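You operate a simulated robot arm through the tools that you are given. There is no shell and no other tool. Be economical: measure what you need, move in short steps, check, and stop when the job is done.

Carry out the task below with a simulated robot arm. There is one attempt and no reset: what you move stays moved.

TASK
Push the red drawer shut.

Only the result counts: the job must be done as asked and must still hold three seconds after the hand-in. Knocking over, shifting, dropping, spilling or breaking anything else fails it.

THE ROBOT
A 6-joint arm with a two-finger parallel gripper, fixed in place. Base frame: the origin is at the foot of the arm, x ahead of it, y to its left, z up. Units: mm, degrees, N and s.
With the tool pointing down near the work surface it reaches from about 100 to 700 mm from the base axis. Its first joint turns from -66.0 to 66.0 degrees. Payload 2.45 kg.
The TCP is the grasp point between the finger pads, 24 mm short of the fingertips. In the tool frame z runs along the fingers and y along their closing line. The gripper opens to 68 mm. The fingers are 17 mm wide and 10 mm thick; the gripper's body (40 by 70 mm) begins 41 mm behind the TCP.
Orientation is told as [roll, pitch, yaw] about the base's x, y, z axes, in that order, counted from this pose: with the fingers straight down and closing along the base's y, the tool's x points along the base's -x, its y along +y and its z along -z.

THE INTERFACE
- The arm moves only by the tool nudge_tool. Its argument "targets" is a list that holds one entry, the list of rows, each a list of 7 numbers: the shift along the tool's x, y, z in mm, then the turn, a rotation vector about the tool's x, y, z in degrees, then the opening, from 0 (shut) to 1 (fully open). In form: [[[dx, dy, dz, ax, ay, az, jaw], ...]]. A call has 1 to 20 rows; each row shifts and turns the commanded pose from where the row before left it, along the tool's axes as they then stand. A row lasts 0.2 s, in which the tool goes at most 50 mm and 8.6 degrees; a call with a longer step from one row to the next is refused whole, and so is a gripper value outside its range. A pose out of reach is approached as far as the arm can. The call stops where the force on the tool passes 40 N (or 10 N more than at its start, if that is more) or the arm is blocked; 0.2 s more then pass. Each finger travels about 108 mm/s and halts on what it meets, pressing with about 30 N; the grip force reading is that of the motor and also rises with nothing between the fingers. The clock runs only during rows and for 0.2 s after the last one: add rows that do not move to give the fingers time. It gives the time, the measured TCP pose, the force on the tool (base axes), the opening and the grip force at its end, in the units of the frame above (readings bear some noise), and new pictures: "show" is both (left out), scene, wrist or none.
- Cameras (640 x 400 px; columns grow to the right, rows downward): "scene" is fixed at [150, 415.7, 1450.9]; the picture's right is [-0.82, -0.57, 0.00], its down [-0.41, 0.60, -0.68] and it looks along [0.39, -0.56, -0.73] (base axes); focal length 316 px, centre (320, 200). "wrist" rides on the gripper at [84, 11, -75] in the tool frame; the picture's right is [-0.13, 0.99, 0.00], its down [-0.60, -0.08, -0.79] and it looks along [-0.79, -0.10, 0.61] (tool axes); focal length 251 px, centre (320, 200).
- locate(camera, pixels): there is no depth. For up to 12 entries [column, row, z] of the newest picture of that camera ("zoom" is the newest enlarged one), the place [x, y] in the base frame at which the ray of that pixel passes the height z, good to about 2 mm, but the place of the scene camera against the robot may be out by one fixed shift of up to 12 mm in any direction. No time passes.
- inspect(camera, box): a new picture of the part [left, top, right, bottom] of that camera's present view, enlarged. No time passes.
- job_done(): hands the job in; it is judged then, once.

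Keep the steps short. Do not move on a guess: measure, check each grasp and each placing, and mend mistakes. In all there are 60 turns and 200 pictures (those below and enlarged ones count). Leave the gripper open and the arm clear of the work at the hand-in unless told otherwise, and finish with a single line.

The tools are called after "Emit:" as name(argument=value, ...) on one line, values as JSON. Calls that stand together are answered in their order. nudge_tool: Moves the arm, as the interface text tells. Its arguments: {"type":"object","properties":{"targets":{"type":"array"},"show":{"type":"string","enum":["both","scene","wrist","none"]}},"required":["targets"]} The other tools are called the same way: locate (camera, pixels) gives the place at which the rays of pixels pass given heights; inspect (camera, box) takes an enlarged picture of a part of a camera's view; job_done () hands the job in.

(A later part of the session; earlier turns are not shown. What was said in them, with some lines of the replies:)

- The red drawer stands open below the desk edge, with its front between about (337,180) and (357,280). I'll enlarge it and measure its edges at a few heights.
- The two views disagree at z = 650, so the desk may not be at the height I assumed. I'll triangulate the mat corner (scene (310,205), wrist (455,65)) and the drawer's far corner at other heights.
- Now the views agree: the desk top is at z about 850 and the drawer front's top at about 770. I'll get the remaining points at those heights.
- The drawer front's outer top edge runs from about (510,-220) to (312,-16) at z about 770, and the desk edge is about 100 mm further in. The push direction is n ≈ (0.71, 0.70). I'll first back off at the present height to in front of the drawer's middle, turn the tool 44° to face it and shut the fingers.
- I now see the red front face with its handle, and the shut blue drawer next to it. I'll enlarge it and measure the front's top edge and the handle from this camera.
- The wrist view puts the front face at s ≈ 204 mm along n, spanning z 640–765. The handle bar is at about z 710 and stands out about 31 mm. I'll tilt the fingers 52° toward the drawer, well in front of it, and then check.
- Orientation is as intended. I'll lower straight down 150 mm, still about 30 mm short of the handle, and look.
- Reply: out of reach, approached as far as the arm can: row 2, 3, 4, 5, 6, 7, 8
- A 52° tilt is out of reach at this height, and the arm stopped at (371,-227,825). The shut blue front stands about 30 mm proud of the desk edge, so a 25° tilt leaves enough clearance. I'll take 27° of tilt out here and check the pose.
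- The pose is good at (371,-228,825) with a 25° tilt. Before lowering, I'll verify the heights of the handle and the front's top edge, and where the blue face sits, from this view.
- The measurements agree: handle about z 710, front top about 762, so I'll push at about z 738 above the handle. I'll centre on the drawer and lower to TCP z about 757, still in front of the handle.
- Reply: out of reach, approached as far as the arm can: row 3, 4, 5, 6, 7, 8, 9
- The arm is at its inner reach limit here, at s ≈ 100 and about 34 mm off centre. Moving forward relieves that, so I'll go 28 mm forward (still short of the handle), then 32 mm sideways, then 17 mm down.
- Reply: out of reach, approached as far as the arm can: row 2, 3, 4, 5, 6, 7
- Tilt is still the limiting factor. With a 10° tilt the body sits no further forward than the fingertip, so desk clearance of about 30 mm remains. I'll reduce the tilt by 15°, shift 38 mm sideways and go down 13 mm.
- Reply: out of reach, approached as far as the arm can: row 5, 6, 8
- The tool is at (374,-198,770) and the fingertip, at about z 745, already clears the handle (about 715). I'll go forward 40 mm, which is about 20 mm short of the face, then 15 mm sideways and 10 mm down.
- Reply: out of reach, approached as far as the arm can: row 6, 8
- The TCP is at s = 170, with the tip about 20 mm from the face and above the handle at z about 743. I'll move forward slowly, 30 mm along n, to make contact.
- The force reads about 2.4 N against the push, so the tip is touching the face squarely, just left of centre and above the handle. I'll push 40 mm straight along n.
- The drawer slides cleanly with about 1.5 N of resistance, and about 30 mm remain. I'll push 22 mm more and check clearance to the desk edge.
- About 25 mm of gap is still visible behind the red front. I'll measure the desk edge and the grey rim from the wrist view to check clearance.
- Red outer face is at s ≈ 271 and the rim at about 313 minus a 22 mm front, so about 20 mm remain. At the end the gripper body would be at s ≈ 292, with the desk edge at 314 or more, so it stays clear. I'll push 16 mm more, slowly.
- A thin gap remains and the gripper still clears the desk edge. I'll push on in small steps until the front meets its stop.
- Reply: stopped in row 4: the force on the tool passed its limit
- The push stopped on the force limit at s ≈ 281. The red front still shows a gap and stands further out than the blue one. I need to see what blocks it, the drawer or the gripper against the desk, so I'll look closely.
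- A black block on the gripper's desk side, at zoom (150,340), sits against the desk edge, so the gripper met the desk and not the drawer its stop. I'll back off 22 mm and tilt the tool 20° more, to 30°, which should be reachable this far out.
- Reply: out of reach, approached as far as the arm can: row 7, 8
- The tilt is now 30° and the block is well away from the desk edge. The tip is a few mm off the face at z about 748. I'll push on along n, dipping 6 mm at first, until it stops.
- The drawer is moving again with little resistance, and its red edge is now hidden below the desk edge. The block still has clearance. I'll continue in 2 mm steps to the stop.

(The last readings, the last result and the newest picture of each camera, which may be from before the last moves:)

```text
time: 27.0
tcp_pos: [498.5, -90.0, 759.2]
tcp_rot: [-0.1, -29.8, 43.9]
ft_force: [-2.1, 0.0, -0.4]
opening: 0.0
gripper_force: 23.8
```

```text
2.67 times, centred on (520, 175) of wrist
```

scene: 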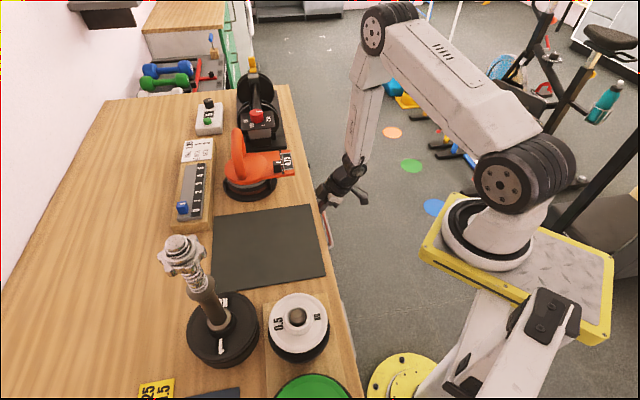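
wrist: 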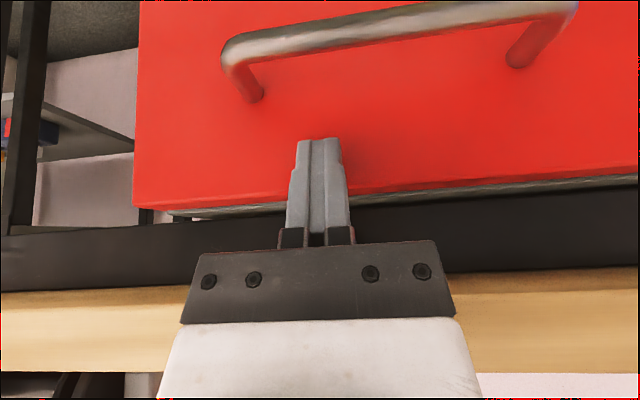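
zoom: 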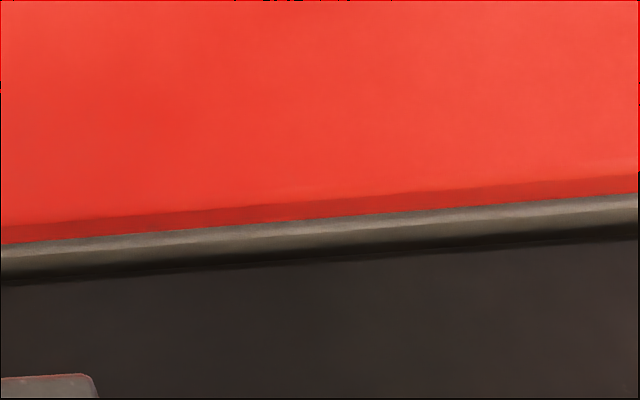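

It is still moving at s ≈ 293 with no stop yet, but the block is nearing the desk edge again. I'll back off 8 mm, add 12° of tilt, and then finish the push.

Emit:
nudge_tool(targets=[[[3.5, 0, -2, 0, 0, 0, 0], [3.5, 0, -2, 0, 0, 0, 0], [0, 0, 0, 0, -4, 0, 0], [0, 0, 0, 0, -4, 0, 0], [0, 0, 0, 0, -4, 0, 0], [0, 0, 0, 0, 0, 0, 0]]])

Emit:
inspect(camera="scene", box=[290, 130, 370, 290])

```text
time: 28.4
tcp_pos: [509.8, -105.3, 764.0]
tcp_rot: [0.3, -41.8, 43.8]
ft_force: [-0.4, 0.4, 0.3]
opening: 0.0
gripper_force: 23.9
out of reach, approached as far as the arm can: row 3, 4, 5
```

scene: 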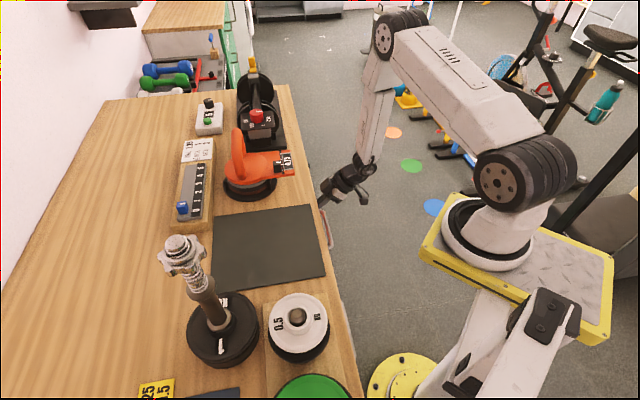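
wrist: 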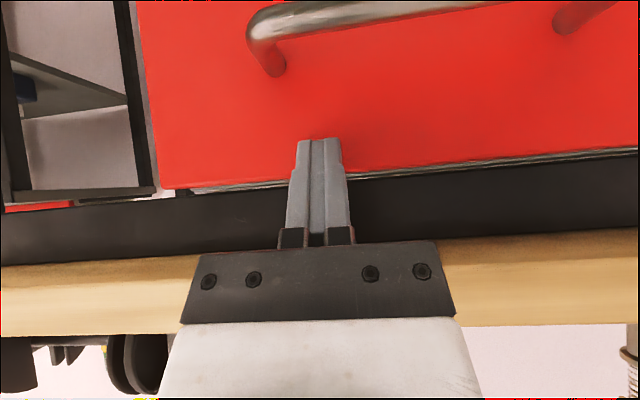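

```text
2.50 times, centred on (330, 210) of scene
```

zoom: 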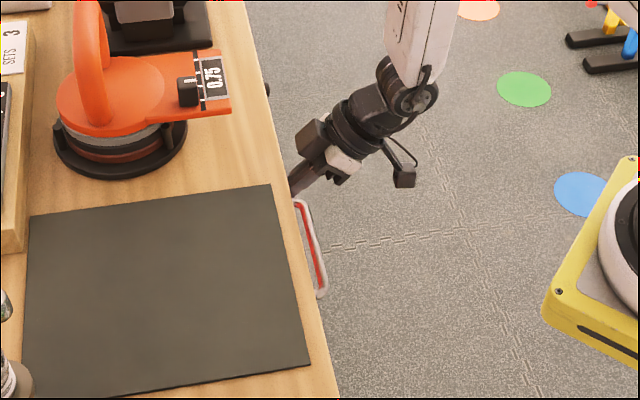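

The tilt is 42°, the block is well clear, and the tip is 4 mm or less from the face, though a little high and off to one side. I'll back off 4 mm, shift 20 mm toward centre, go down 8 mm, and push in small steps.

Emit:
nudge_tool(targets=[[[3, 0, -2.7, 0, 0, 0, 0], [0, 10, 0, 0, 0, 0, 0], [0, 10, 0, 0, 0, 0, 0], [2.7, 0, 3, 0, 0, 0, 0], [2.7, 0, 3, 0, 0, 0, 0], [-2.2, 0, 2, 0, 0, 0, 0], [-2.2, 0, 2, 0, 0, 0, 0], [-2.2, 0, 2, 0, 0, 0, 0], [-2.2, 0, 2, 0, 0, 0, 0]]])

Emit:
inspect(camera="wrist", box=[400, 100, 640, 250])

```text
time: 30.4
tcp_pos: [516.1, -96.3, 760.8]
tcp_rot: [0.2, -41.8, 43.8]
ft_force: [-0.2, -1.0, 0.0]
opening: 0.0
gripper_force: 23.8
out of reach, approached as far as the arm can: row 2, 3
```

scene: 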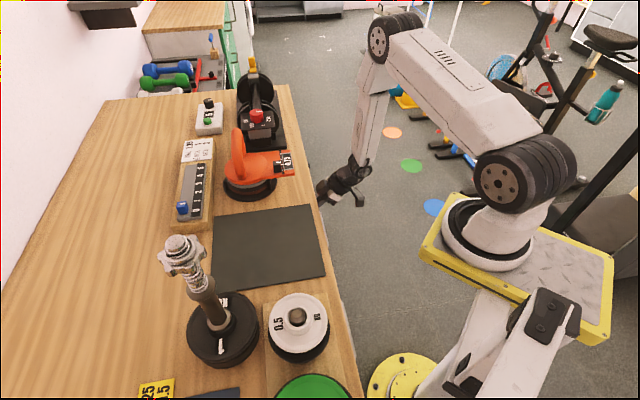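
wrist: 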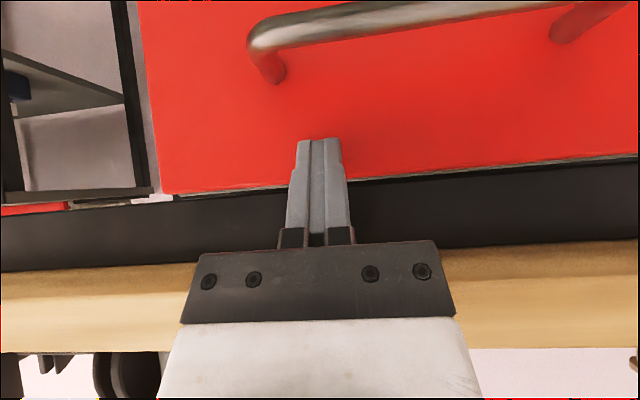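

```text
2.67 times, centred on (520, 175) of wrist
```

zoom: 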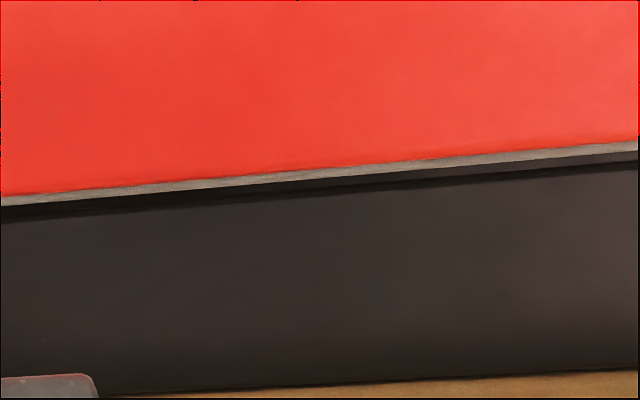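

Force is still low, so the drawer hasn't reached its stop. I'll continue in 2 mm steps.

Emit:
nudge_tool(targets=[[[-1.5, 0, 1.34, 0, 0, 0, 0], [-1.5, 0, 1.34, 0, 0, 0, 0], [-1.5, 0, 1.34, 0, 0, 0, 0], [-1.5, 0, 1.34, 0, 0, 0, 0], [-1.5, 0, 1.34, 0, 0, 0, 0]]])

Emit:
inspect(camera="scene", box=[290, 130, 370, 290])

Emit:
inspect(camera="wrist", box=[400, 100, 640, 250])

```text
time: 31.2
tcp_pos: [517.8, -93.7, 759.5]
tcp_rot: [0.2, -41.5, 43.4]
ft_force: [-5.5, -6.0, 3.7]
opening: 0.0
gripper_force: 23.6
stopped in row 4: the force on the tool passed its limit (the readings are from after the stop); the commanded pose is now the measured one
```

scene: 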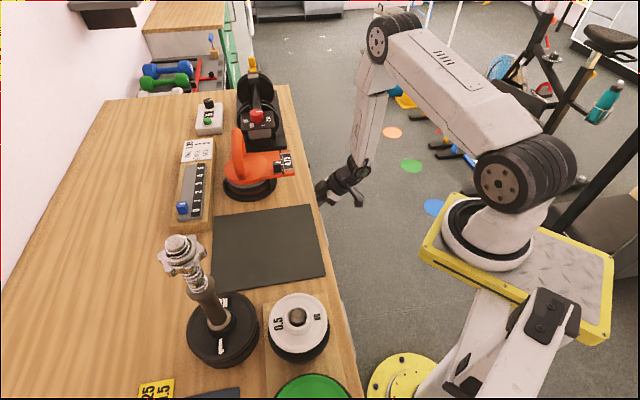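
wrist: 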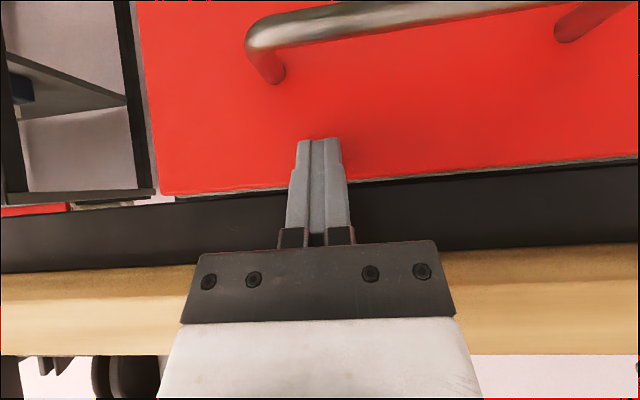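

```text
2.50 times, centred on (330, 210) of scene
```

zoom: 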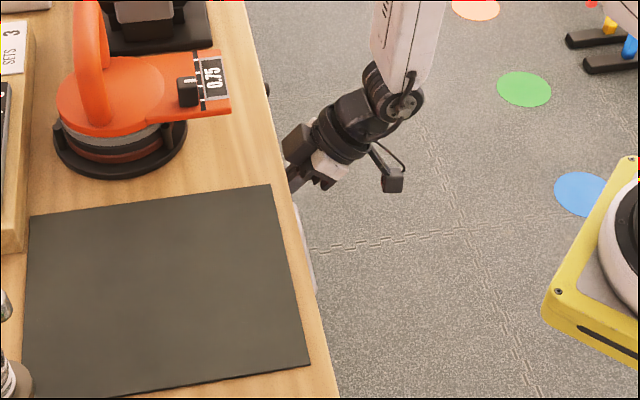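

```text
2.67 times, centred on (520, 175) of wrist
```

zoom: 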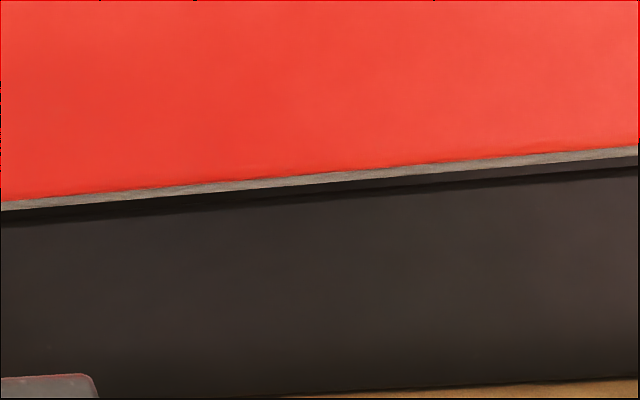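

It stopped on force at s ≈ 304. That could be the drawer's stop or the block again, so I'll back off 70 mm and compare the red front with the blue one.

Emit:
nudge_tool(targets=[[[7.4, 0, -6.7, 0, 0, 0, 0], [7.4, 0, -6.7, 0, 0, 0, 0], [7.4, 0, -6.7, 0, 0, 0, 0], [7.4, 0, -6.7, 0, 0, 0, 0], [7.4, 0, -6.7, 0, 4, 0, 0], [7.4, 0, -6.7, 0, 4, 0, 0], [7.4, 0, -6.7, 0, 4, 0, 0], [0, 0, -15, 0, 4, 0, 0], [0, 0, -15, 0, 4, 0, 0], [0, 0, -15, 0, 4, 0, 0], [0, 0, -15, 0, 4, 0, 0], [0, 0, -15, 0, 4, 0, 0]]])

Emit:
inspect(camera="wrist", box=[160, 0, 640, 280])

Emit:
inspect(camera="scene", box=[290, 170, 390, 330])

```text
time: 33.8
tcp_pos: [450.7, -162.8, 833.2]
tcp_rot: [0.1, -9.3, 43.5]
ft_force: [0.0, 0.5, 0.3]
opening: 0.0
gripper_force: 23.5
out of reach, approached as far as the arm can: row 3
```

scene: 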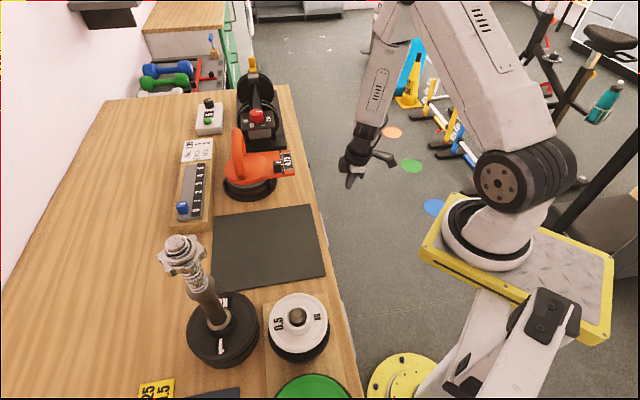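
wrist: 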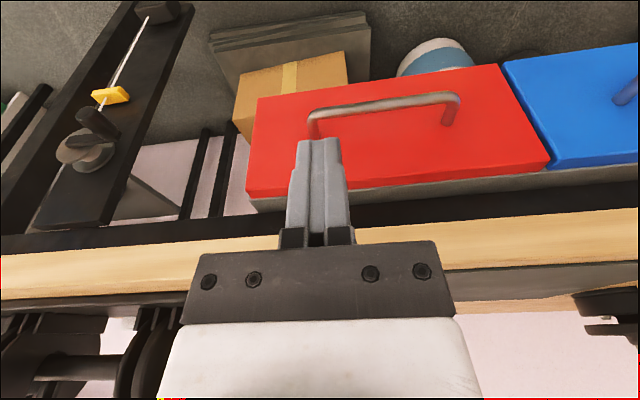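

```text
1.33 times, centred on (400, 140) of wrist
```

zoom: 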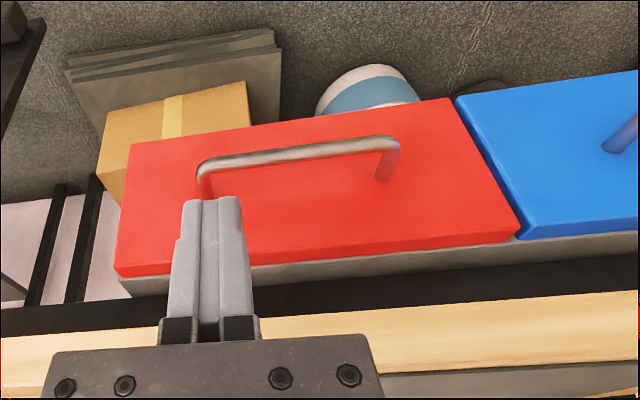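

```text
2.50 times, centred on (340, 250) of scene
```

zoom: 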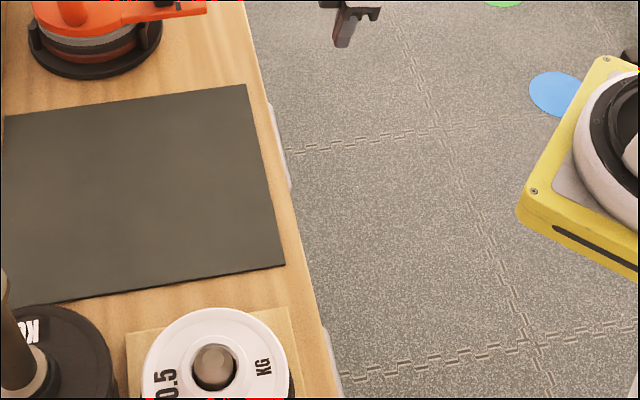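

The red front now looks flush with the blue one, and both handles line up along the desk edge. I'll take a close-up of the joint and zoom on the rim to confirm.

Emit:
inspect(camera="wrist", box=[460, 40, 620, 220])

Emit:
locate(camera="wrist", pixels=[[248, 190, 762], [550, 160, 762], [258, 98, 640], [497, 65, 640], [504, 64, 640], [636, 44, 640]])

```text
2.22 times, centred on (540, 130) of wrist
```

zoom: 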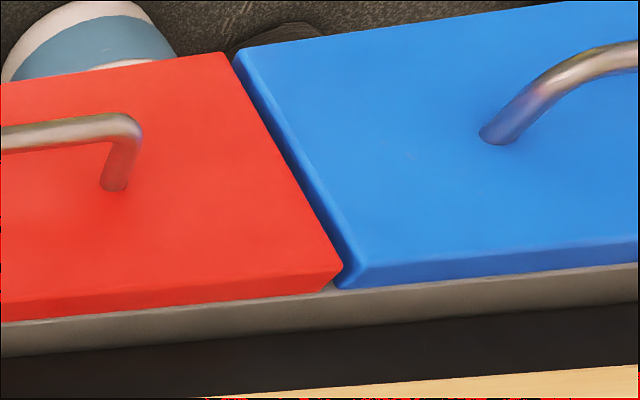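

```text
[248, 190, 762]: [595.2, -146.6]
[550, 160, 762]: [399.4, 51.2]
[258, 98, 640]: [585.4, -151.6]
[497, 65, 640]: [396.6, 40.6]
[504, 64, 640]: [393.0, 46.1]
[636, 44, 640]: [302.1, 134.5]
```

Red and blue fronts are coplanar (s ≈ 312 for both), parallel, and seated on the rim with no gap. I'll raise the arm away from the work and open the gripper.

Emit:
nudge_tool(targets=[[[10, 0, -18, 0, 0, 0, 0], [10, 0, -18, 0, 0, 0, 0], [10, 0, -18, 0, 0, 0, 0.5], [10, 0, -18, 0, 0, 0, 1], [10, 0, -18, 0, 0, 0, 1], [0, 0, 0, 0, 0, 0, 1], [0, 0, 0, 0, 0, 0, 1]]])

Emit:
inspect(camera="wrist", box=[220, 20, 620, 240])

```text
time: 35.4
tcp_pos: [405.7, -206.9, 913.0]
tcp_rot: [0.1, -9.4, 43.6]
ft_force: [0.1, 0.0, -0.1]
opening: 67.8
gripper_force: 0.1
```

scene: 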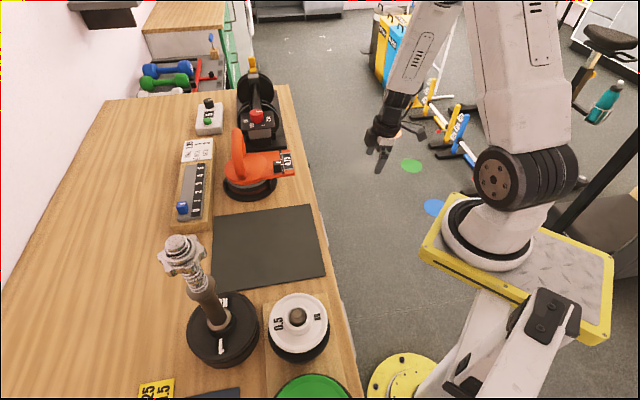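
wrist: 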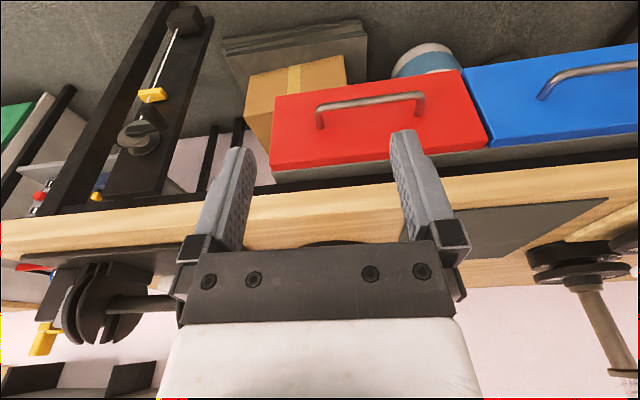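

```text
1.60 times, centred on (420, 130) of wrist
```

zoom: 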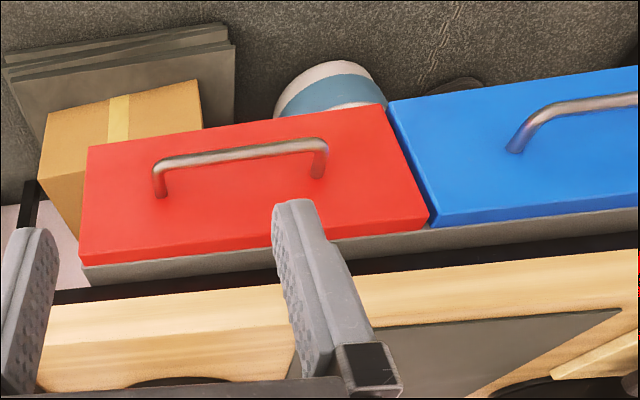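

The drawer has stayed shut and flush, everything on the desk is where it was, and the arm is clear with the gripper open. I'm handing in.

Emit:
job_done()

```text
The job is handed in.
```

The red drawer is pushed shut, flush with the blue one; the gripper did press once against the desk edge, but nothing on the desk visibly moved.
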